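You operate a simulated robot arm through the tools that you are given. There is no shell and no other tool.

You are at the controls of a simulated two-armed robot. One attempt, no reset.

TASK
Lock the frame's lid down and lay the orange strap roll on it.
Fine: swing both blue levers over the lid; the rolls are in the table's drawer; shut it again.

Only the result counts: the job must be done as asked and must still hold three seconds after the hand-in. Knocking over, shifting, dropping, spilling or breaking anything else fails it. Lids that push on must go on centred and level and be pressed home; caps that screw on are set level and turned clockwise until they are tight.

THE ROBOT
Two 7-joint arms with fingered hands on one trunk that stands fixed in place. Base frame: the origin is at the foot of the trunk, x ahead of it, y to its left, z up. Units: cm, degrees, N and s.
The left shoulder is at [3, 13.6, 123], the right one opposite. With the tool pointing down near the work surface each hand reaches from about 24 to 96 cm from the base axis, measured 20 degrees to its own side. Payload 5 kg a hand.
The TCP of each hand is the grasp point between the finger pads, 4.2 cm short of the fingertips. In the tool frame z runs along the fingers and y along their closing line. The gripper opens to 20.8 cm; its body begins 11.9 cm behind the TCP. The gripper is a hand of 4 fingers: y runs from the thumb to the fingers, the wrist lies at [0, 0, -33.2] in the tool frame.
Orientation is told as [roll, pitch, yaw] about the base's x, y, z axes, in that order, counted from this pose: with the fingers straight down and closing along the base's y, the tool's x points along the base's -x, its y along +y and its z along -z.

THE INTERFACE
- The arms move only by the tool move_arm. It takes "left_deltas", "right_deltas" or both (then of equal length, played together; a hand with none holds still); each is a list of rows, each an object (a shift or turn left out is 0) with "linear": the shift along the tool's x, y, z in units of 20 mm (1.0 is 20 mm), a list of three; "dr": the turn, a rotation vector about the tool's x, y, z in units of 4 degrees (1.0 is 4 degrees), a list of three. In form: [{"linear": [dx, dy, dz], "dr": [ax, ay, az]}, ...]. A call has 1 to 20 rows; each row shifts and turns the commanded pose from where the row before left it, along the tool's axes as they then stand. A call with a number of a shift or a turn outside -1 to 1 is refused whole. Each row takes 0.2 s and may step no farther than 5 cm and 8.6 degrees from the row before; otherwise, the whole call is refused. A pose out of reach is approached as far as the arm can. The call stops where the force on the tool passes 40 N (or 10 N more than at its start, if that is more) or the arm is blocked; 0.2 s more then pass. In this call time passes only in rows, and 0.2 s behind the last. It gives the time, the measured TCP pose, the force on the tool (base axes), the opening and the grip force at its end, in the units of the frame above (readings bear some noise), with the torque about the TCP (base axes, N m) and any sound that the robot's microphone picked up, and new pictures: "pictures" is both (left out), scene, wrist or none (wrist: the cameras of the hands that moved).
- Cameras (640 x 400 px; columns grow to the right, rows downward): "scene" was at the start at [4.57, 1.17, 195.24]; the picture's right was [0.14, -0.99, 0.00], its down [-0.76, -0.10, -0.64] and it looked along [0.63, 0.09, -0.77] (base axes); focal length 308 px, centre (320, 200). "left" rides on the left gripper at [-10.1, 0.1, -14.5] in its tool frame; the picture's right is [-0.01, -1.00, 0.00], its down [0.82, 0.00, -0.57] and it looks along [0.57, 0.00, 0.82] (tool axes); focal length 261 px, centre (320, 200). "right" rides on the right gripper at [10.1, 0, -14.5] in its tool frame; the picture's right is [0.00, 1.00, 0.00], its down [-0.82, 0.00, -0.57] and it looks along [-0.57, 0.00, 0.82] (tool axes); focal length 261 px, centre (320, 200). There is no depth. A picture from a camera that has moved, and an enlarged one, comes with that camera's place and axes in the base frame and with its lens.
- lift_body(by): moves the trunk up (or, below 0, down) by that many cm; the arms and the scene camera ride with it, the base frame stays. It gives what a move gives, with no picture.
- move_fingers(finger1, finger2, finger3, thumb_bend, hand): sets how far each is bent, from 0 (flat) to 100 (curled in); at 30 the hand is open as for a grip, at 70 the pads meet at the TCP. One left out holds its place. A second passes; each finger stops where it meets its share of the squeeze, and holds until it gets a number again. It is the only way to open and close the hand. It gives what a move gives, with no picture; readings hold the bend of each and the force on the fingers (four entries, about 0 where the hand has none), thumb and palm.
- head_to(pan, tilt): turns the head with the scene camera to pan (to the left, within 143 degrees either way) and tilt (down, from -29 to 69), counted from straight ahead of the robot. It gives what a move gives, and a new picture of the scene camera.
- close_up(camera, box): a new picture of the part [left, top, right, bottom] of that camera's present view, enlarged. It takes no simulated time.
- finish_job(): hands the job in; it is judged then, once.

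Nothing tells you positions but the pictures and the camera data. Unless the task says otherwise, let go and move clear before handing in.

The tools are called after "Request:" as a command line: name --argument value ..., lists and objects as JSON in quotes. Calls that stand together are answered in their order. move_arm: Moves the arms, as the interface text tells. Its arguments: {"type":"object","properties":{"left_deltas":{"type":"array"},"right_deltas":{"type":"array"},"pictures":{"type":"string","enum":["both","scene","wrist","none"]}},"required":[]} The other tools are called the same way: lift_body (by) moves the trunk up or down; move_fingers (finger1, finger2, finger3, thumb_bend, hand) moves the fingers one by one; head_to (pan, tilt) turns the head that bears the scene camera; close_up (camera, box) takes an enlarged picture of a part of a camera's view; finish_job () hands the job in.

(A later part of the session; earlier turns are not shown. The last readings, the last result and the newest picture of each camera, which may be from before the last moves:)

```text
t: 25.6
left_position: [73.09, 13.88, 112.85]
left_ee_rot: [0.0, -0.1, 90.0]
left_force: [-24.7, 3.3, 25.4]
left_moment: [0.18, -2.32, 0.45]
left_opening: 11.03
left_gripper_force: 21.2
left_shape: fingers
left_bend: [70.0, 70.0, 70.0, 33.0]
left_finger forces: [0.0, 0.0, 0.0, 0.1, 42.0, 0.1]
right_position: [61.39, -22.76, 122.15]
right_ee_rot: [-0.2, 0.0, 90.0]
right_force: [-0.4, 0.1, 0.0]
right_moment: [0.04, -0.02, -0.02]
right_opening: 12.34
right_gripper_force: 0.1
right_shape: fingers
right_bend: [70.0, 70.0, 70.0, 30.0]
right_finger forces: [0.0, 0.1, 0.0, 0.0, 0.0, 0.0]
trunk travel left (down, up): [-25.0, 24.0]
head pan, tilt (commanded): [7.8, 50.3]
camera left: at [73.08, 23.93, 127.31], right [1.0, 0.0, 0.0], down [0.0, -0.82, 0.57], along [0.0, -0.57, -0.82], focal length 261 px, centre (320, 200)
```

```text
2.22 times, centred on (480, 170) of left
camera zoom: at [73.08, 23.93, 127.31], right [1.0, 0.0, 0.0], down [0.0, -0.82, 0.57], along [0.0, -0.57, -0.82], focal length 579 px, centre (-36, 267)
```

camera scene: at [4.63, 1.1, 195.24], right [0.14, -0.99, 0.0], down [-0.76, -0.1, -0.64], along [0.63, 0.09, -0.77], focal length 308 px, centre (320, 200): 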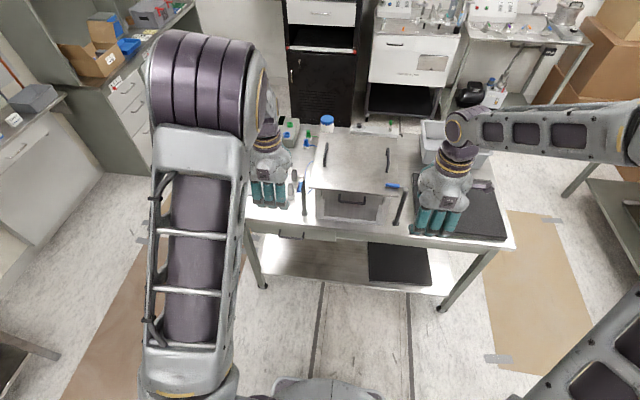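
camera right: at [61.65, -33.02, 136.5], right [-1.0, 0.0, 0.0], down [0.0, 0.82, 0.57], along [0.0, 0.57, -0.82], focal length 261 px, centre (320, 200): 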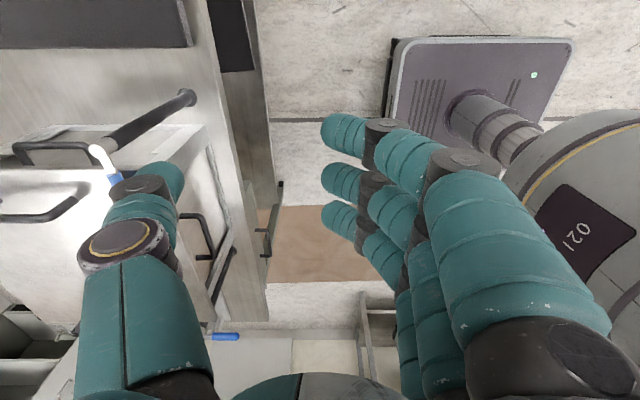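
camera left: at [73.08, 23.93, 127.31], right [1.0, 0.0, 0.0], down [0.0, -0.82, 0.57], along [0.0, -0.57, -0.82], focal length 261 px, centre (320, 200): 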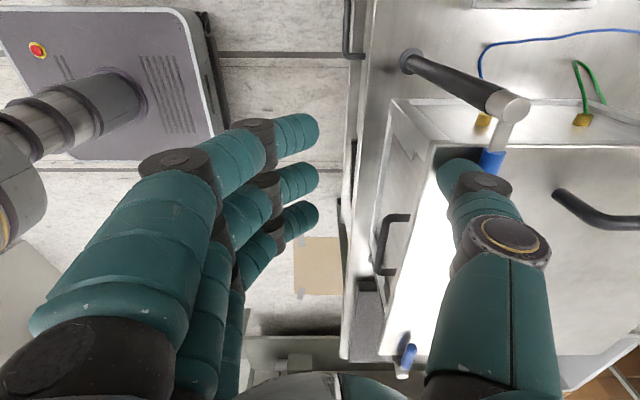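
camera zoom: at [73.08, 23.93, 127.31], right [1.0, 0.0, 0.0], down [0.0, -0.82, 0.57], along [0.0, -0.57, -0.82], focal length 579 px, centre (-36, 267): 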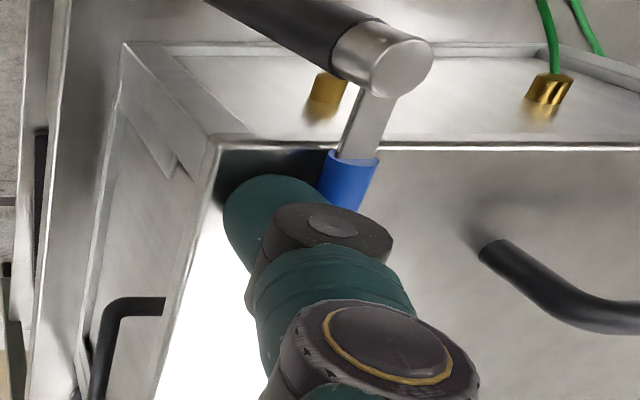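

Left lever is against its stop. I'll back the left hand off and up and check both levers from the scene camera.

Request:
move_arm --left_deltas '[{"linear": [0, 0.4, 0]}, {"linear": [0, 0.6, 0]}, {"linear": [0, 0.8, 0]}, {"linear": [0, 0.9, 0]}, {"linear": [-0.5, 0.9, -0.4]}, {"linear": [-0.8, 0.9, -0.6]}, {"linear": [-0.9, 0.9, -0.8]}, {"linear": [-0.9, 0.6, -0.8]}, {"linear": [-0.9, 0.6, -0.8]}, {"linear": [-0.9, 0.6, -0.8]}]' --pictures "both"

Request:
close_up --camera "scene" --box '[280, 150, 420, 240]'

Request:
close_up --camera "left" --box '[300, 60, 480, 180]'

```text
t: 27.8
left_position: [59.14, 23.63, 120.96]
left_ee_rot: [0.1, 0.1, 89.9]
left_force: [-0.7, 0.4, -0.5]
left_moment: [-0.02, -0.08, 0.03]
left_opening: 12.31
left_gripper_force: 0.0
left_shape: fingers
left_bend: [70.0, 70.0, 70.0, 30.0]
left_finger forces: [0.0, 0.0, 0.0, 0.0, 0.0, 0.0]
right_position: [61.57, -22.87, 122.06]
right_ee_rot: [0.1, 0.0, 90.0]
right_force: [0.2, 0.2, 0.1]
right_moment: [-0.01, -0.08, -0.02]
right_opening: 12.28
right_gripper_force: 0.0
right_shape: fingers
right_bend: [70.0, 70.0, 70.0, 30.0]
right_finger forces: [0.1, 0.1, 0.0, 0.1, 0.0, 0.0]
trunk travel left (down, up): [-25.0, 24.0]
head pan, tilt (commanded): [7.8, 50.3]
camera scene: at [4.44, 1.24, 195.25], right [0.14, -0.99, 0.0], down [-0.76, -0.1, -0.64], along [0.63, 0.09, -0.77], focal length 308 px, centre (320, 200)
camera left: at [59.03, 33.69, 135.35], right [1.0, 0.0, 0.0], down [0.0, -0.82, 0.57], along [0.0, -0.57, -0.82], focal length 261 px, centre (320, 200)
```

scene: 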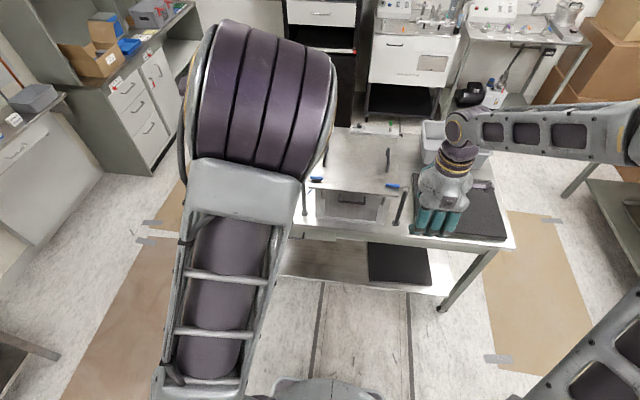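
left: 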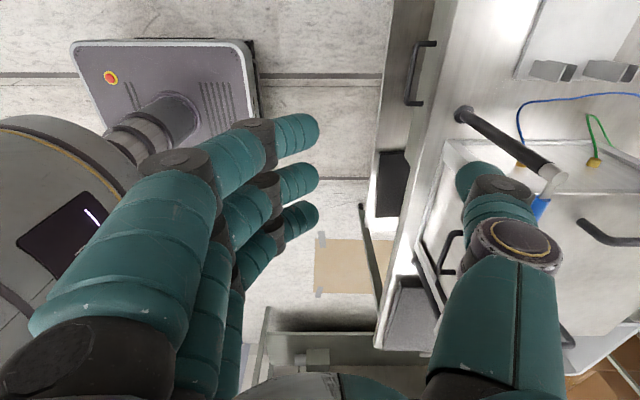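

```text
4.44 times, centred on (350, 195) of scene
camera zoom: at [4.44, 1.24, 195.25], right [0.14, -0.99, 0.0], down [-0.76, -0.1, -0.64], along [0.63, 0.09, -0.77], focal length 1371 px, centre (187, 222)
```

zoom: 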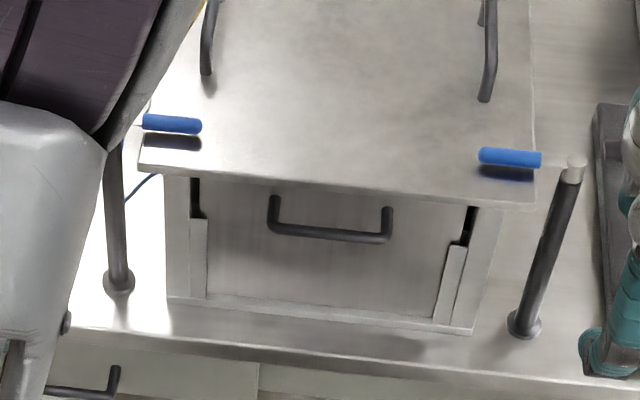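

```text
3.33 times, centred on (390, 120) of left
camera zoom: at [59.03, 33.69, 135.35], right [1.0, 0.0, 0.0], down [0.0, -0.82, 0.57], along [0.0, -0.57, -0.82], focal length 869 px, centre (87, 467)
```

zoom: 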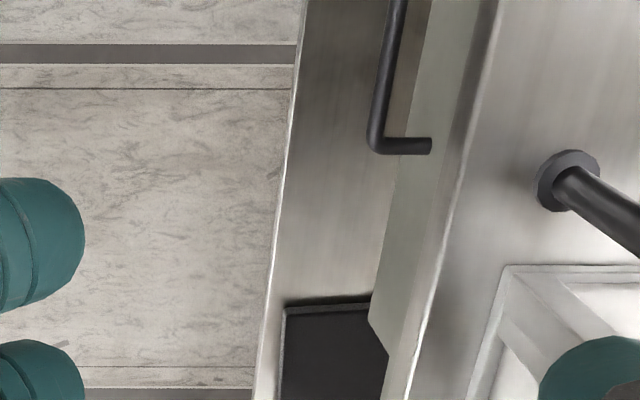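

Both levers now lie over the lid. Next is the drawer: its handle bar sits near x=77, z≈78, y≈20–30, only about 3 cm off the drawer front. I'll bring the left hand low in front of it and then turn it level, thumb up, to pinch the bar.

Request:
move_arm --left_deltas '[{"linear": [-0.05, -0.175, 0.93]}, {"linear": [-0.05, -0.175, 0.93]}, {"linear": [-0.05, -0.175, 0.93]}, {"linear": [-0.05, -0.175, 0.93]}, {"linear": [-0.05, -0.175, 0.93]}, {"linear": [-0.05, -0.175, 0.93]}, {"linear": [-0.05, -0.175, 0.93]}, {"linear": [-0.05, -0.175, 0.93]}, {"linear": [-0.05, -0.175, 0.93]}, {"linear": [-0.05, -0.175, 0.93]}, {"linear": [-0.05, -0.175, 0.93]}, {"linear": [-0.05, -0.175, 0.93]}, {"linear": [-0.05, -0.175, 0.93]}, {"linear": [-0.05, -0.175, 0.93]}]' --pictures "both"

```text
t: 30.8
left_position: [64.07, 25.0, 94.86]
left_ee_rot: [0.0, 0.1, 90.0]
left_force: [-0.3, -0.5, -0.7]
left_moment: [-0.03, 0.07, -0.01]
left_opening: 12.3
left_gripper_force: 0.1
left_shape: fingers
left_bend: [70.0, 70.0, 70.0, 30.0]
left_finger forces: [0.1, 0.1, 0.0, 0.1, 0.1, 0.1]
right_position: [61.8, -22.74, 122.03]
right_ee_rot: [0.0, 0.1, 90.0]
right_force: [0.9, 0.4, 0.0]
right_moment: [-0.02, 0.03, -0.02]
right_opening: 12.3
right_gripper_force: 0.1
right_shape: fingers
right_bend: [70.0, 70.0, 70.0, 30.0]
right_finger forces: [0.0, 0.0, 0.0, 0.1, 0.1, 0.1]
trunk travel left (down, up): [-25.0, 24.0]
head pan, tilt (commanded): [7.8, 50.3]
camera scene: at [4.64, 1.19, 195.24], right [0.14, -0.99, 0.0], down [-0.76, -0.1, -0.64], along [0.63, 0.09, -0.77], focal length 308 px, centre (320, 200)
camera left: at [63.94, 35.09, 109.3], right [1.0, 0.0, 0.0], down [0.0, -0.82, 0.57], along [0.0, -0.57, -0.82], focal length 261 px, centre (320, 200)
```

scene: 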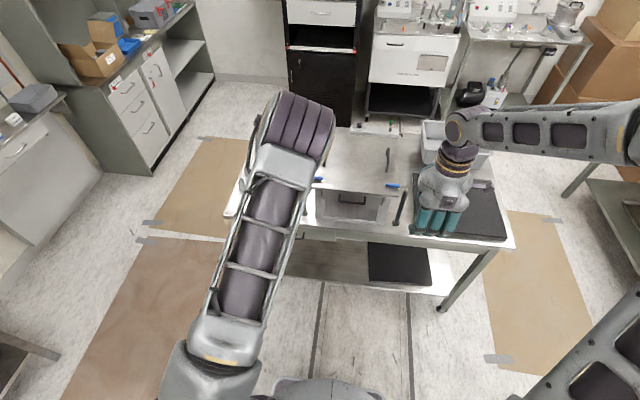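
left: 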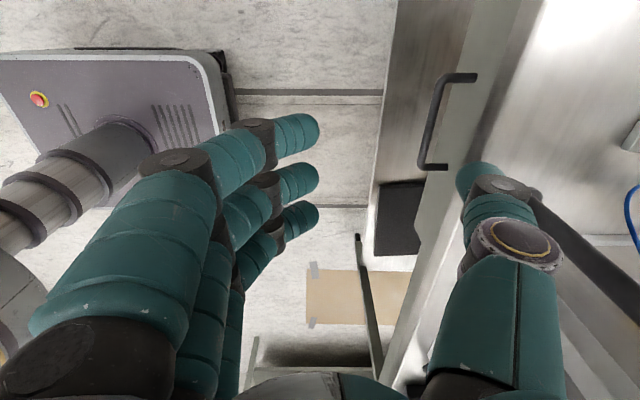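

The handle bar is confirmed at x≈77.0, y 19.5–29.8, z≈78.3. I'll fold the outer two fingers away and rotate the left hand to level, pointing ahead at the handle.

Request:
move_fingers --hand "left" --finger1 100 --finger3 100

Request:
move_arm --left_deltas '[{"linear": [0, -0.087, 0.35], "dr": [1, 0, 0]}, {"linear": [0, -0.062, 0.355], "dr": [1, 0, 0]}, {"linear": [0, -0.037, 0.359], "dr": [1, 0, 0]}, {"linear": [0, -0.012, 0.36], "dr": [1, 0, 0]}, {"linear": [0, 0.013, 0.36], "dr": [1, 0, 0]}, {"linear": [0, 0.038, 0.359], "dr": [1, 0, 0]}, {"linear": [0, 0.063, 0.355], "dr": [1, 0, 0]}, {"linear": [0, 0.0875, 0.35], "dr": [1, 0, 0]}, {"linear": [0, 0.112, 0.343], "dr": [1, 0, 0]}, {"linear": [0, 0.135, 0.334], "dr": [1, 0, 0]}, {"linear": [0, 0.158, 0.324], "dr": [1, 0, 0]}, {"linear": [0, 0.181, 0.312], "dr": [1, 0, 0]}, {"linear": [0, 0.202, 0.299], "dr": [1, 0, 0]}, {"linear": [0, 0.222, 0.284], "dr": [1, 0, 0]}, {"linear": [0, 0.241, 0.268], "dr": [1, 0, 0]}, {"linear": [0, 0.26, 0.25], "dr": [1, 0, 0]}, {"linear": [0, 0.276, 0.232], "dr": [1, 0, 0]}, {"linear": [0, 0.292, 0.212], "dr": [1, 0, 0]}, {"linear": [0, 0.306, 0.191], "dr": [1, 0, 0]}, {"linear": [0, 0.3185, 0.169], "dr": [1, 0, 0]}]' --pictures "both"

```text
t: 31.8
left_position: [63.96, 25.06, 94.9]
left_ee_rot: [-0.1, 0.0, 90.0]
left_force: [-0.5, -0.2, 0.1]
left_moment: [-0.03, 0.02, 0.02]
left_opening: 10.47
left_gripper_force: 0.1
left_shape: fingers
left_bend: [100.0, 70.0, 100.0, 30.0]
left_finger forces: [0.0, 0.0, 0.1, 0.0, 0.0, 0.0]
right_position: [61.77, -22.79, 122.0]
right_ee_rot: [0.1, 0.0, 90.0]
right_force: [0.4, 0.4, 0.0]
right_moment: [-0.01, 0.04, 0.01]
right_opening: 12.3
right_gripper_force: 0.1
right_shape: fingers
right_bend: [70.0, 70.0, 70.0, 30.0]
right_finger forces: [0.0, 0.0, 0.0, 0.1, 0.0, 0.1]
trunk travel left (down, up): [-25.0, 24.0]
head pan, tilt (commanded): [7.8, 50.3]
```

```text
t: 36.0
left_position: [67.59, 25.19, 80.76]
left_ee_rot: [-80.2, 0.0, 90.1]
left_force: [-0.2, 0.2, 0.3]
left_moment: [0.02, 0.05, -0.01]
left_opening: 10.46
left_gripper_force: 0.0
left_shape: fingers
left_bend: [100.0, 70.0, 100.0, 30.0]
left_finger forces: [0.1, 0.0, 0.1, 0.0, 0.0, 0.0]
right_position: [61.69, -22.9, 122.06]
right_ee_rot: [0.1, 0.1, 89.9]
right_force: [-0.1, 0.1, 1.3]
right_moment: [-0.01, 0.02, 0.0]
right_opening: 12.31
right_gripper_force: 0.0
right_shape: fingers
right_bend: [70.0, 70.0, 70.0, 30.0]
right_finger forces: [0.1, 0.0, 0.1, 0.0, 0.0, 0.0]
trunk travel left (down, up): [-25.0, 24.0]
head pan, tilt (commanded): [7.8, 50.3]
camera scene: at [4.56, 1.2, 195.24], right [0.14, -0.99, 0.0], down [-0.76, -0.1, -0.64], along [0.63, 0.09, -0.77], focal length 308 px, centre (320, 200)
camera left: at [53.23, 35.21, 83.22], right [0.17, 0.01, 0.99], down [-0.56, -0.82, 0.1], along [0.81, -0.57, -0.14], focal length 261 px, centre (320, 200)
```

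scene: 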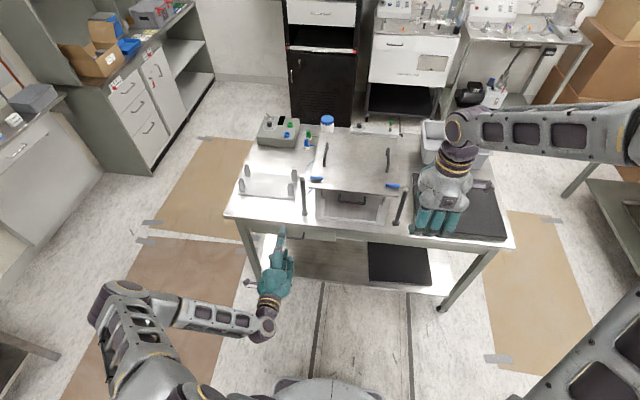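
left: 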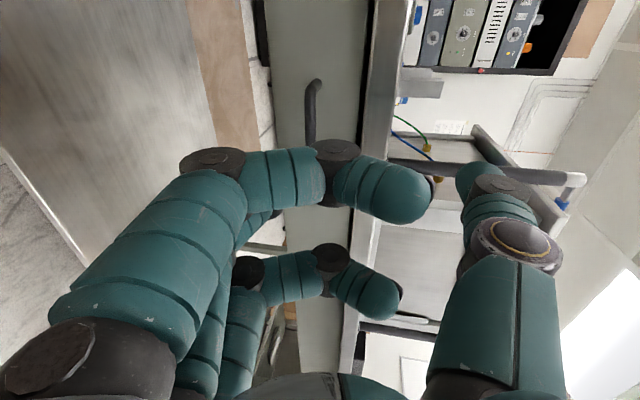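

The hand is nearly level with the thumb on top; the folded fingers are well back. I'll finish levelling, set the middle finger and thumb partly open, and look at the handle.

Request:
move_arm --left_deltas '[{"linear": [0.083, 0.383, 0.067], "dr": [1, 0, 0]}, {"linear": [0.083, 0.383, 0.067], "dr": [1, 0, 0]}, {"linear": [0.083, 0.383, 0.067], "dr": [0.45, 0, 0]}]' --pictures "none"

Request:
move_fingers --hand "left" --finger2 50 --thumb_bend 50

Request:
move_arm --left_deltas '[{"linear": [0, 0, 0.0]}]' --pictures "both"

Request:
close_up --camera "scene" --box '[220, 200, 320, 320]'

```text
t: 36.8
left_position: [67.46, 24.83, 78.62]
left_ee_rot: [-89.9, -0.1, 90.1]
left_force: [0.6, -0.4, -0.2]
left_moment: [0.02, 0.02, -0.04]
left_opening: 10.47
left_gripper_force: 0.0
left_shape: fingers
left_bend: [100.0, 70.0, 100.0, 30.0]
left_finger forces: [0.0, 0.0, 0.1, 0.1, 0.0, 0.0]
right_position: [61.65, -22.75, 121.93]
right_ee_rot: [-0.1, 0.0, 90.1]
right_force: [-0.6, -0.1, 0.4]
right_moment: [0.01, 0.01, 0.01]
right_opening: 12.3
right_gripper_force: 0.0
right_shape: fingers
right_bend: [70.0, 70.0, 70.0, 30.0]
right_finger forces: [0.0, 0.0, 0.0, 0.0, 0.0, 0.0]
trunk travel left (down, up): [-25.0, 24.0]
head pan, tilt (commanded): [7.8, 50.3]
```

```text
t: 37.8
left_position: [67.59, 24.78, 78.58]
left_ee_rot: [-89.7, 0.0, 90.0]
left_force: [0.3, 0.3, 0.0]
left_moment: [-0.03, 0.0, -0.03]
left_opening: 8.48
left_gripper_force: 0.2
left_shape: fingers
left_bend: [100.0, 50.0, 100.0, 50.0]
left_finger forces: [0.1, 0.0, 0.0, 0.1, 0.0, 0.1]
right_position: [61.64, -22.87, 121.95]
right_ee_rot: [0.0, 0.0, 90.1]
right_force: [-0.2, -0.5, 0.7]
right_moment: [-0.05, 0.01, 0.04]
right_opening: 12.32
right_gripper_force: 0.0
right_shape: fingers
right_bend: [70.0, 70.0, 70.0, 30.0]
right_finger forces: [0.0, 0.1, 0.0, 0.0, 0.1, 0.0]
trunk travel left (down, up): [-25.0, 24.0]
head pan, tilt (commanded): [7.8, 50.3]
```

```text
t: 38.2
left_position: [67.55, 24.76, 78.61]
left_ee_rot: [-89.8, 0.0, 89.9]
left_force: [0.6, -0.9, 0.0]
left_moment: [0.0, -0.02, 0.0]
left_opening: 8.47
left_gripper_force: 0.1
left_shape: fingers
left_bend: [100.0, 50.0, 100.0, 50.0]
left_finger forces: [0.1, 0.0, 0.0, 0.0, 0.1, 0.0]
right_position: [61.8, -22.8, 122.09]
right_ee_rot: [-0.1, 0.1, 90.0]
right_force: [0.2, 0.7, -0.5]
right_moment: [0.01, -0.02, 0.02]
right_opening: 12.31
right_gripper_force: 0.0
right_shape: fingers
right_bend: [70.0, 70.0, 70.0, 30.0]
right_finger forces: [0.0, 0.0, 0.0, 0.0, 0.1, 0.1]
trunk travel left (down, up): [-25.0, 24.0]
head pan, tilt (commanded): [7.8, 50.3]
camera scene: at [4.56, 1.17, 195.24], right [0.14, -0.99, 0.0], down [-0.76, -0.1, -0.64], along [0.63, 0.09, -0.77], focal length 308 px, centre (320, 200)
camera left: at [52.99, 34.77, 78.59], right [0.0, 0.0, 1.0], down [-0.57, -0.82, 0.01], along [0.82, -0.57, 0.0], focal length 261 px, centre (320, 200)
```

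scene: 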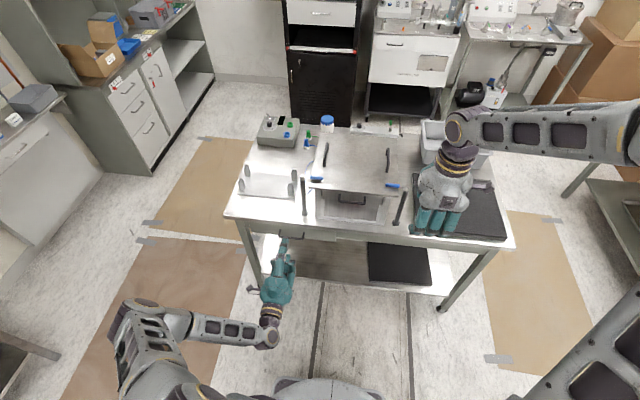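
left: 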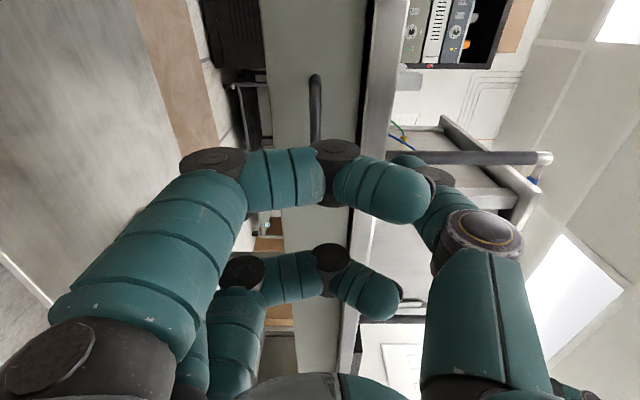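

```text
3.33 times, centred on (270, 260) of scene
camera zoom: at [4.56, 1.17, 195.24], right [0.14, -0.99, 0.0], down [-0.76, -0.1, -0.64], along [0.63, 0.09, -0.77], focal length 1028 px, centre (487, 0)
```

zoom: 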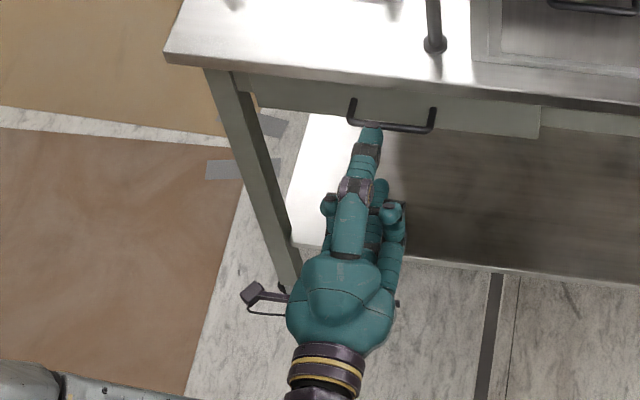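

The bar is at z≈78.2 at hand height, and the thumb and middle finger are level with it. I'll advance slowly toward the handle and check the spacing.

Request:
move_arm --left_deltas '[{"linear": [0, 0.04, 0.7]}, {"linear": [0, 0.04, 0.7]}, {"linear": [0, 0.04, 0.7]}, {"linear": [0, 0.04, 0.6]}, {"linear": [0, 0.04, 0.5]}]' --pictures "both"

Request:
close_up --camera "scene" --box '[250, 210, 330, 270]'

Request:
close_up --camera "left" --box '[260, 40, 480, 220]'

```text
t: 39.4
left_position: [73.95, 24.55, 78.22]
left_ee_rot: [-89.8, -0.1, 89.9]
left_force: [0.4, -0.6, -0.5]
left_moment: [0.0, -0.03, -0.01]
left_opening: 8.49
left_gripper_force: 0.0
left_shape: fingers
left_bend: [100.0, 50.0, 100.0, 50.0]
left_finger forces: [0.0, 0.0, 0.0, 0.0, 0.0, 0.0]
right_position: [61.69, -22.89, 121.97]
right_ee_rot: [0.0, 0.0, 89.9]
right_force: [0.2, 0.4, 0.1]
right_moment: [0.03, 0.01, 0.0]
right_opening: 12.3
right_gripper_force: 0.0
right_shape: fingers
right_bend: [70.0, 70.0, 70.0, 30.0]
right_finger forces: [0.0, 0.0, 0.1, 0.0, 0.1, 0.1]
trunk travel left (down, up): [-25.0, 24.0]
head pan, tilt (commanded): [7.8, 50.3]
camera scene: at [4.61, 1.16, 195.24], right [0.14, -0.99, 0.0], down [-0.76, -0.1, -0.64], along [0.63, 0.09, -0.77], focal length 308 px, centre (320, 200)
camera left: at [59.4, 34.77, 78.2], right [0.0, 0.01, 1.0], down [-0.57, -0.82, 0.01], along [0.82, -0.57, 0.0], focal length 261 px, centre (320, 200)
```

scene: 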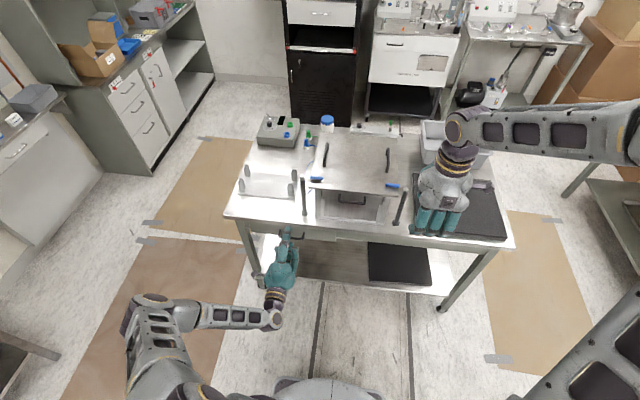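
left: 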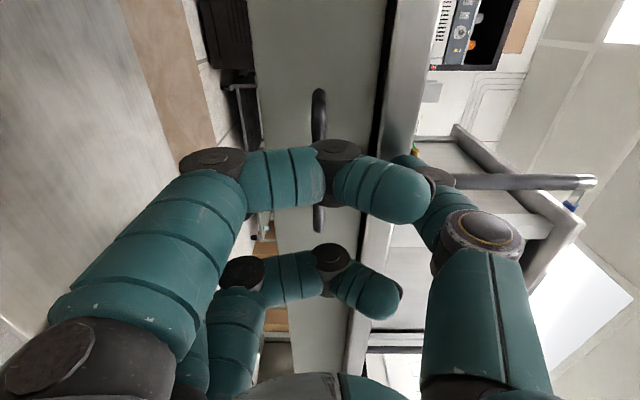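

```text
6.67 times, centred on (290, 240) of scene
camera zoom: at [4.61, 1.16, 195.24], right [0.14, -0.99, 0.0], down [-0.76, -0.1, -0.64], along [0.63, 0.09, -0.77], focal length 2056 px, centre (520, -67)
```

zoom: 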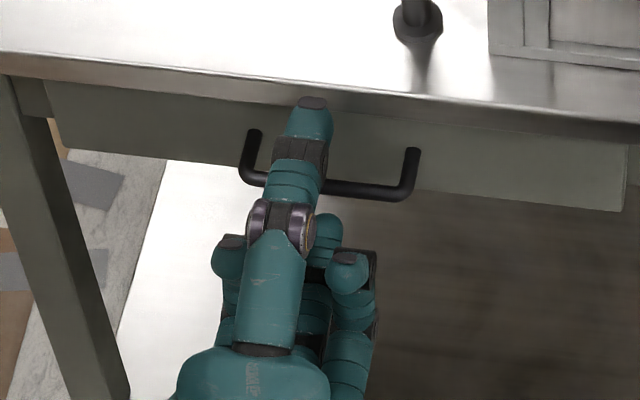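

```text
2.22 times, centred on (370, 130) of left
camera zoom: at [59.4, 34.77, 78.2], right [0.0, 0.01, 1.0], down [-0.57, -0.82, 0.01], along [0.82, -0.57, 0.0], focal length 579 px, centre (209, 356)
```

zoom: 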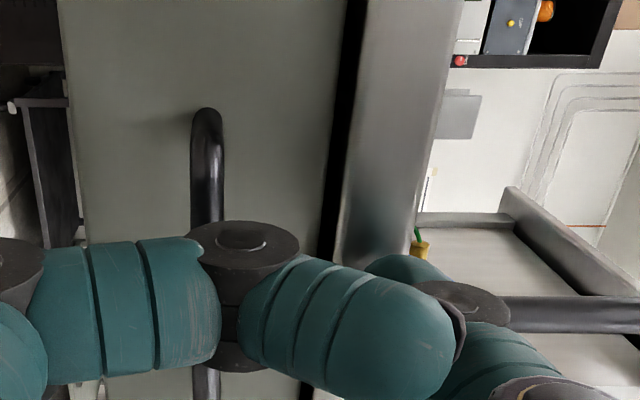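

The bar sits between thumb and middle finger, about 3 cm ahead of the grasp point. I'll advance another 1.5 cm, then close thumb and middle finger on the bar.

Request:
move_arm --left_deltas '[{"linear": [0, 0, 0.35]}, {"linear": [0, 0, 0.35]}]' --pictures "none"

Request:
move_fingers --hand "left" --finger2 72 --thumb_bend 72

Request:
close_up --camera "scene" --box '[250, 210, 330, 270]'

Request:
close_up --camera "left" --box '[240, 40, 480, 240]'

```text
t: 40.0
left_position: [74.76, 24.7, 77.58]
left_ee_rot: [-89.6, 0.0, 89.9]
left_force: [-24.8, 2.1, -0.5]
left_moment: [-0.16, -2.13, 0.21]
left_opening: 8.55
left_gripper_force: 13.2
left_shape: fingers
left_bend: [100.0, 50.0, 100.0, 50.0]
left_finger forces: [0.1, 0.2, 0.0, 0.1, 25.4, 0.0]
right_position: [61.64, -22.89, 122.06]
right_ee_rot: [0.0, -0.1, 90.0]
right_force: [0.4, 0.2, -0.9]
right_moment: [0.03, 0.12, 0.01]
right_opening: 12.3
right_gripper_force: 0.0
right_shape: fingers
right_bend: [70.0, 70.0, 70.0, 30.0]
right_finger forces: [0.1, 0.0, 0.0, 0.0, 0.0, 0.1]
trunk travel left (down, up): [-25.0, 24.0]
head pan, tilt (commanded): [7.8, 50.3]
stopped in row 2 (left hand): the force on the tool passed its limit at 46 N (the readings are from after the stop); the commanded pose is now the measured one
```

```text
t: 41.0
left_position: [74.97, 24.54, 77.89]
left_ee_rot: [-89.6, 0.0, 89.9]
left_force: [2.8, -0.4, 9.2]
left_moment: [0.03, -0.25, 0.03]
left_opening: 7.18
left_gripper_force: 8.0
left_shape: fingers
left_bend: [100.0, 71.0, 100.0, 69.0]
left_finger forces: [0.1, 3.8, 0.1, 0.1, 12.6, 0.1]
right_position: [61.75, -22.93, 122.04]
right_ee_rot: [-0.1, 0.0, 90.0]
right_force: [-0.1, 0.4, 0.7]
right_moment: [0.02, -0.01, 0.03]
right_opening: 12.32
right_gripper_force: 0.1
right_shape: fingers
right_bend: [70.0, 70.0, 70.0, 30.0]
right_finger forces: [0.0, 0.0, 0.0, 0.0, 0.0, 0.1]
trunk travel left (down, up): [-25.0, 24.0]
head pan, tilt (commanded): [7.8, 50.3]
```

```text
6.67 times, centred on (290, 240) of scene
camera zoom: at [4.5, 1.15, 195.25], right [0.14, -0.99, 0.0], down [-0.76, -0.1, -0.64], along [0.63, 0.09, -0.77], focal length 2056 px, centre (520, -67)
```

zoom: 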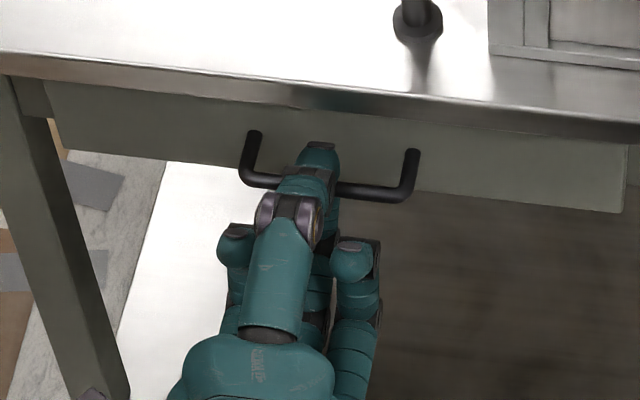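

```text
2.00 times, centred on (360, 140) of left
camera zoom: at [60.43, 34.71, 77.93], right [0.01, 0.01, 1.0], down [-0.57, -0.82, 0.01], along [0.82, -0.57, 0.0], focal length 521 px, centre (240, 320)
```

zoom: 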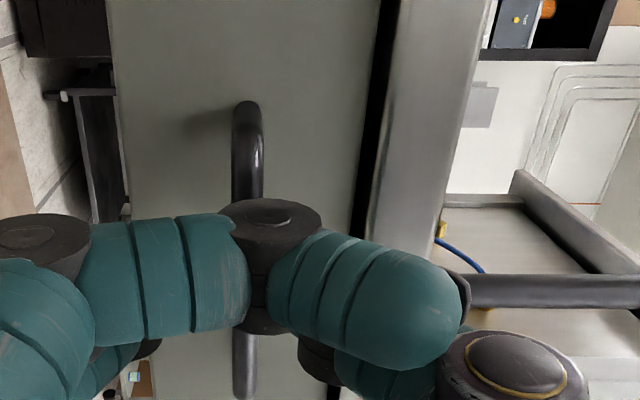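

Thumb and middle finger now hold the bar, with the thumb tip hooked past it. I'll pull back gently a couple of centimetres and see whether the drawer follows.

Request:
move_arm --left_deltas '[{"linear": [0, 0, -0.15]}, {"linear": [0, 0, -0.2]}, {"linear": [0, 0, -0.2]}, {"linear": [0, 0, -0.2]}, {"linear": [0, 0, -0.25]}]' --pictures "scene"

Request:
close_up --camera "scene" --box '[250, 210, 330, 270]'

Request:
close_up --camera "left" --box '[240, 40, 480, 240]'

```text
t: 42.2
left_position: [72.94, 24.68, 77.78]
left_ee_rot: [-89.6, 0.0, 89.9]
left_force: [-0.6, -0.4, 7.1]
left_moment: [0.02, -0.17, 0.01]
left_opening: 7.16
left_gripper_force: 7.2
left_shape: fingers
left_bend: [100.0, 71.0, 100.0, 69.0]
left_finger forces: [0.0, 4.5, 0.1, 0.0, 10.7, 0.0]
right_position: [61.57, -22.89, 122.05]
right_ee_rot: [0.0, 0.0, 90.1]
right_force: [1.4, -0.4, 0.7]
right_moment: [-0.01, -0.01, 0.0]
right_opening: 12.31
right_gripper_force: 0.1
right_shape: fingers
right_bend: [70.0, 70.0, 70.0, 30.0]
right_finger forces: [0.0, 0.0, 0.0, 0.0, 0.0, 0.0]
trunk travel left (down, up): [-25.0, 24.0]
head pan, tilt (commanded): [7.8, 50.3]
camera scene: at [4.48, 1.16, 195.25], right [0.14, -0.99, 0.0], down [-0.76, -0.1, -0.64], along [0.63, 0.09, -0.77], focal length 308 px, centre (320, 200)
```

scene: 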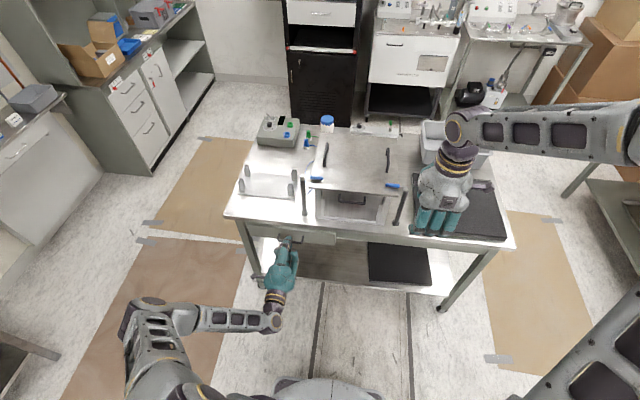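

```text
6.67 times, centred on (290, 240) of scene
camera zoom: at [4.48, 1.16, 195.25], right [0.14, -0.99, 0.0], down [-0.76, -0.1, -0.64], along [0.63, 0.09, -0.77], focal length 2056 px, centre (520, -67)
```

zoom: 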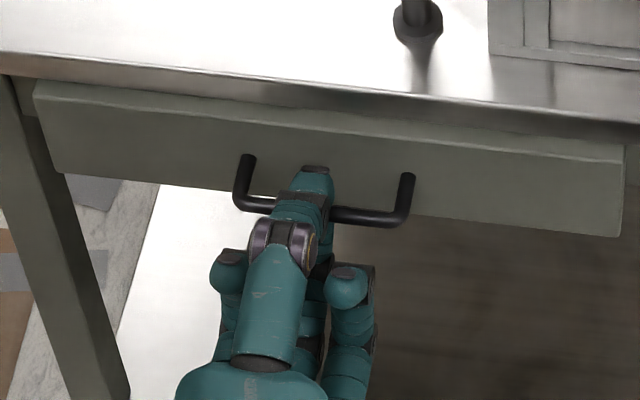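

```text
2.00 times, centred on (360, 140) of left
camera zoom: at [58.47, 34.71, 77.97], right [0.01, 0.0, 1.0], down [-0.57, -0.82, 0.01], along [0.82, -0.57, 0.0], focal length 521 px, centre (240, 320)
```

zoom: 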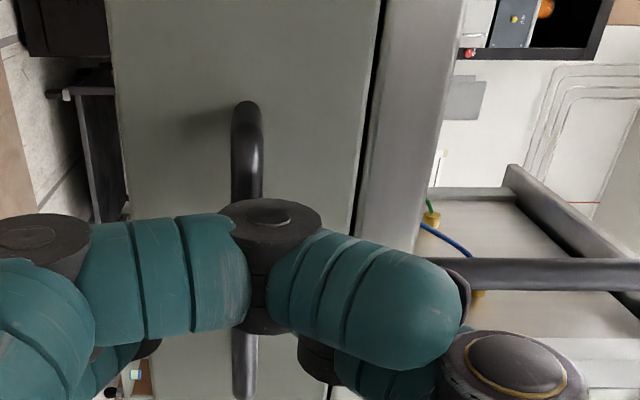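

The drawer is sliding out with the hand. I'll keep pulling smoothly and slowly, about 15 cm more.

Request:
move_arm --left_deltas '[{"linear": [0, 0, -0.2]}, {"linear": [0, 0, -0.28]}, {"linear": [0, 0, -0.35]}, {"linear": [0, 0, -0.42]}, {"linear": [0, 0, -0.45]}, {"linear": [0, 0, -0.45]}, {"linear": [0, 0, -0.45]}, {"linear": [0, 0, -0.45]}, {"linear": [0, 0, -0.45]}, {"linear": [0, 0, -0.45]}, {"linear": [0, 0, -0.45]}, {"linear": [0, 0, -0.45]}, {"linear": [0, 0, -0.45]}, {"linear": [0, 0, -0.45]}, {"linear": [0, 0, -0.45]}, {"linear": [0, 0, -0.45]}, {"linear": [0, 0, -0.4]}, {"linear": [0, 0, -0.3]}, {"linear": [0, 0, -0.2]}, {"linear": [0, 0, -0.1]}]' --pictures "scene"

Request:
close_up --camera "scene" --box '[210, 200, 350, 310]'

```text
t: 46.4
left_position: [57.5, 24.73, 77.99]
left_ee_rot: [-89.6, 0.0, 89.9]
left_force: [0.9, -4.1, 2.8]
left_moment: [0.01, -0.05, -0.09]
left_opening: 7.17
left_gripper_force: 7.6
left_shape: fingers
left_bend: [100.0, 71.0, 100.0, 69.0]
left_finger forces: [0.1, 6.1, 0.1, 0.1, 8.8, 0.0]
right_position: [61.62, -22.9, 121.91]
right_ee_rot: [0.0, -0.1, 90.0]
right_force: [0.5, 0.2, 1.3]
right_moment: [-0.03, -0.01, 0.01]
right_opening: 12.32
right_gripper_force: 0.0
right_shape: fingers
right_bend: [70.0, 70.0, 70.0, 30.0]
right_finger forces: [0.0, 0.0, 0.0, 0.1, 0.0, 0.0]
trunk travel left (down, up): [-25.0, 24.0]
head pan, tilt (commanded): [7.8, 50.3]
camera scene: at [4.55, 1.14, 195.24], right [0.14, -0.99, 0.0], down [-0.76, -0.1, -0.64], along [0.63, 0.09, -0.77], focal length 308 px, centre (320, 200)
```

scene: 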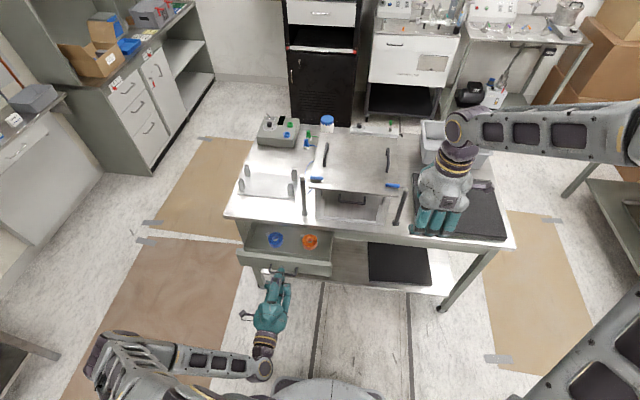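

```text
3.64 times, centred on (280, 255) of scene
camera zoom: at [4.55, 1.14, 195.24], right [0.14, -0.99, 0.0], down [-0.76, -0.1, -0.64], along [0.63, 0.09, -0.77], focal length 1122 px, centre (466, 0)
```

zoom: 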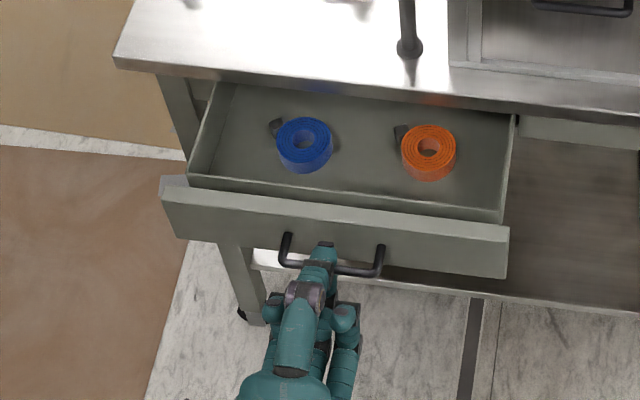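

The drawer is out 17 cm and shows a blue roll and an orange roll (orange near (77, 16)). A bit more room from the table edge would help, so I'll pull another 7 cm.

Request:
move_arm --left_deltas '[{"linear": [0, 0, -0.15]}, {"linear": [0, 0, -0.25]}, {"linear": [0, 0, -0.35]}, {"linear": [0, 0, -0.4]}, {"linear": [0, 0, -0.4]}, {"linear": [0, 0, -0.4]}, {"linear": [0, 0, -0.4]}, {"linear": [0, 0, -0.4]}, {"linear": [0, 0, -0.35]}, {"linear": [0, 0, -0.25]}, {"linear": [0, 0, -0.15]}]' --pictures "scene"

Request:
close_up --camera "scene" --box '[210, 200, 350, 310]'

```text
t: 48.8
left_position: [50.51, 24.57, 78.02]
left_ee_rot: [-89.6, -0.1, 89.9]
left_force: [0.3, -1.4, 4.6]
left_moment: [0.02, -0.1, -0.04]
left_opening: 7.16
left_gripper_force: 8.1
left_shape: fingers
left_bend: [100.0, 71.0, 100.0, 69.0]
left_finger forces: [0.0, 5.3, 0.0, 0.1, 10.3, 0.0]
right_position: [61.64, -22.82, 121.98]
right_ee_rot: [0.0, 0.0, 90.0]
right_force: [-0.7, -1.0, 0.1]
right_moment: [0.0, 0.01, -0.01]
right_opening: 12.31
right_gripper_force: 0.1
right_shape: fingers
right_bend: [70.0, 70.0, 70.0, 30.0]
right_finger forces: [0.0, 0.0, 0.1, 0.0, 0.0, 0.1]
trunk travel left (down, up): [-25.0, 24.0]
head pan, tilt (commanded): [7.8, 50.3]
camera scene: at [4.52, 1.14, 195.25], right [0.14, -0.99, 0.0], down [-0.76, -0.1, -0.64], along [0.63, 0.09, -0.77], focal length 308 px, centre (320, 200)
```

scene: 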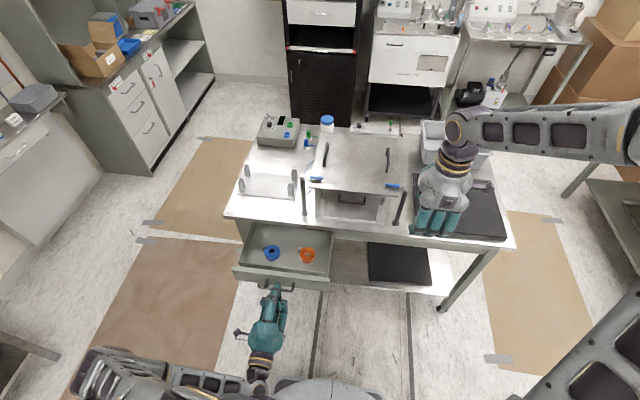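

```text
3.64 times, centred on (280, 255) of scene
camera zoom: at [4.52, 1.14, 195.25], right [0.14, -0.99, 0.0], down [-0.76, -0.1, -0.64], along [0.63, 0.09, -0.77], focal length 1122 px, centre (466, 0)
```

zoom: 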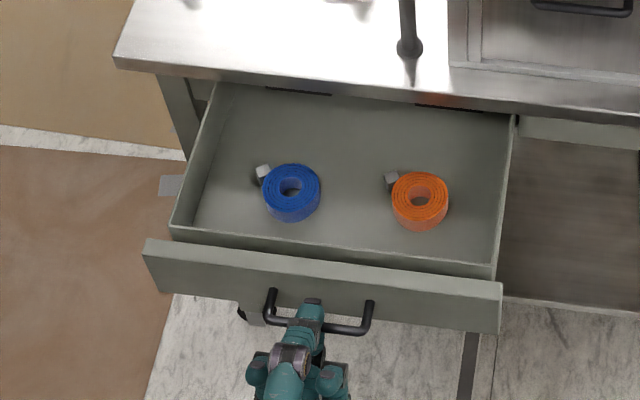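

Good opening now. The orange roll lies near (70, 16.5) with the blue one well to its left. I'll release the handle by opening slightly, then back away from it.

Request:
move_fingers --hand "left" --finger2 58 --thumb_bend 58

Request:
move_arm --left_deltas '[{"linear": [0, 0, -0.3]}, {"linear": [0, 0, -0.3]}, {"linear": [0, 0, -0.4]}, {"linear": [0, 0, -0.5]}, {"linear": [0, 0, -0.5]}]' --pictures "both"

Request:
close_up --camera "scene" --box '[210, 200, 350, 310]'

```text
t: 49.8
left_position: [50.53, 24.72, 78.01]
left_ee_rot: [-89.6, 0.0, 90.0]
left_force: [-0.6, -0.2, 0.7]
left_moment: [-0.02, 0.01, 0.02]
left_opening: 7.88
left_gripper_force: 0.1
left_shape: fingers
left_bend: [100.0, 57.0, 100.0, 57.0]
left_finger forces: [0.1, 0.1, 0.0, 0.1, 0.0, 0.0]
right_position: [61.79, -22.8, 122.01]
right_ee_rot: [0.0, 0.0, 90.1]
right_force: [-0.2, -1.1, 0.4]
right_moment: [-0.01, 0.01, 0.0]
right_opening: 12.33
right_gripper_force: 0.0
right_shape: fingers
right_bend: [70.0, 70.0, 70.0, 30.0]
right_finger forces: [0.0, 0.0, 0.0, 0.0, 0.0, 0.1]
trunk travel left (down, up): [-25.0, 24.0]
head pan, tilt (commanded): [7.8, 50.3]
```

```text
t: 51.0
left_position: [46.65, 24.77, 77.91]
left_ee_rot: [-89.5, 0.0, 89.7]
left_force: [-0.5, 0.1, -0.4]
left_moment: [-0.04, 0.02, -0.02]
left_opening: 7.9
left_gripper_force: 0.1
left_shape: fingers
left_bend: [100.0, 57.0, 100.0, 57.0]
left_finger forces: [0.1, 0.1, 0.0, 0.0, 0.0, 0.0]
right_position: [61.74, -22.85, 122.01]
right_ee_rot: [0.1, 0.1, 90.0]
right_force: [-0.3, 0.3, 0.1]
right_moment: [0.0, -0.01, -0.02]
right_opening: 12.32
right_gripper_force: 0.0
right_shape: fingers
right_bend: [70.0, 70.0, 70.0, 30.0]
right_finger forces: [0.1, 0.1, 0.0, 0.0, 0.0, 0.0]
trunk travel left (down, up): [-25.0, 24.0]
head pan, tilt (commanded): [7.8, 50.3]
camera scene: at [4.53, 1.17, 195.24], right [0.14, -0.99, 0.0], down [-0.76, -0.1, -0.64], along [0.63, 0.09, -0.77], focal length 308 px, centre (320, 200)
camera left: at [32.22, 34.76, 78.04], right [0.01, 0.01, 1.0], down [-0.57, -0.82, 0.01], along [0.82, -0.57, 0.0], focal length 261 px, centre (320, 200)
```

scene: 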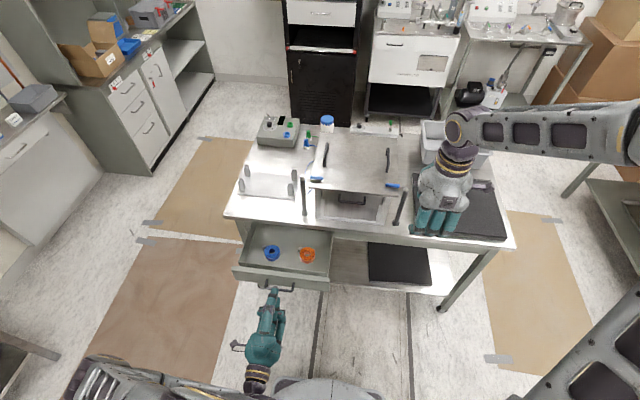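
left: 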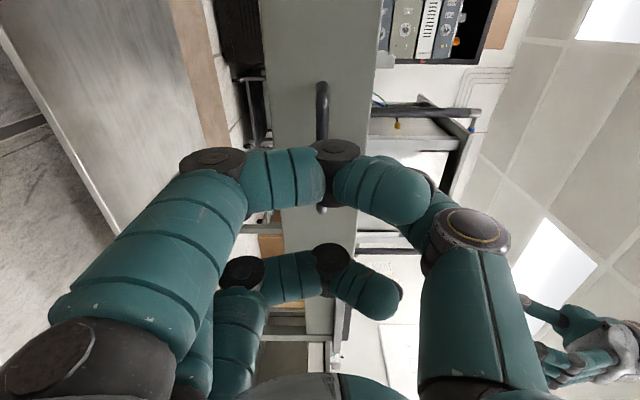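

```text
3.64 times, centred on (280, 255) of scene
camera zoom: at [4.53, 1.17, 195.24], right [0.14, -0.99, 0.0], down [-0.76, -0.1, -0.64], along [0.63, 0.09, -0.77], focal length 1122 px, centre (466, 0)
```

zoom: 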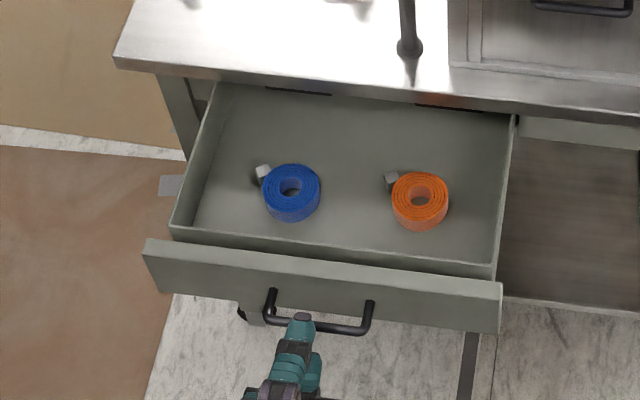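

The drawer stays open and the rolls haven't moved. I'll look closely at the orange roll and its buckle to choose a grip.

Request:
close_up --camera "scene" --box '[285, 235, 335, 270]'

Request:
close_up --camera "scene" --box '[225, 215, 345, 295]'

Request:
close_up --camera "right" --box '[160, 260, 400, 400]'

```text
11.43 times, centred on (310, 252) of scene
camera zoom: at [4.53, 1.17, 195.24], right [0.14, -0.99, 0.0], down [-0.76, -0.1, -0.64], along [0.63, 0.09, -0.77], focal length 3526 px, centre (434, -400)
```

zoom: 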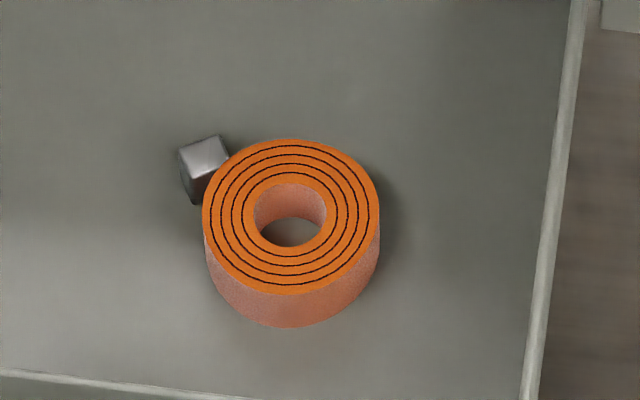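

```text
5.00 times, centred on (285, 255) of scene
camera zoom: at [4.53, 1.17, 195.24], right [0.14, -0.99, 0.0], down [-0.76, -0.1, -0.64], along [0.63, 0.09, -0.77], focal length 1542 px, centre (495, -75)
```

zoom: 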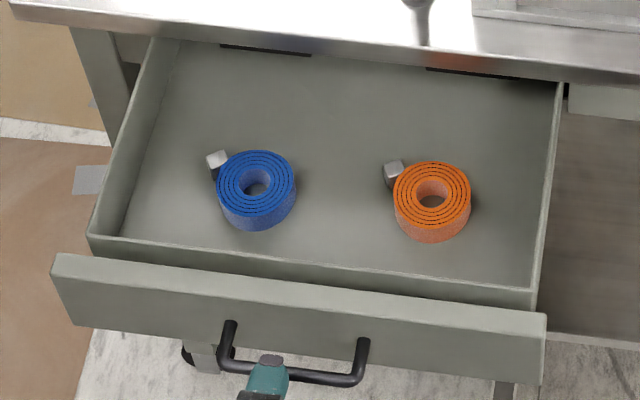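

```text
2.67 times, centred on (280, 330) of right
camera zoom: at [61.76, -33.04, 136.45], right [-1.0, 0.01, 0.0], down [0.0, 0.82, 0.57], along [0.0, 0.57, -0.82], focal length 695 px, centre (427, -147)
```

zoom: 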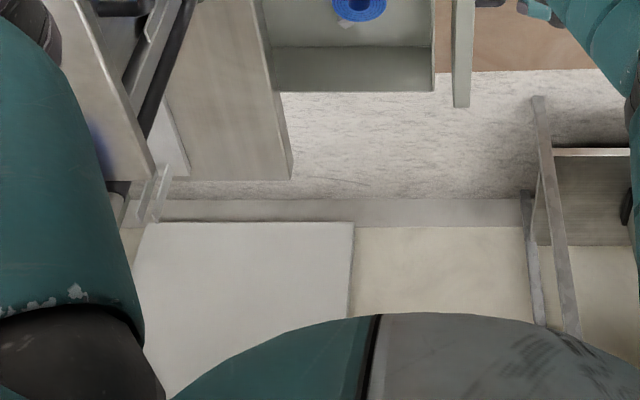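

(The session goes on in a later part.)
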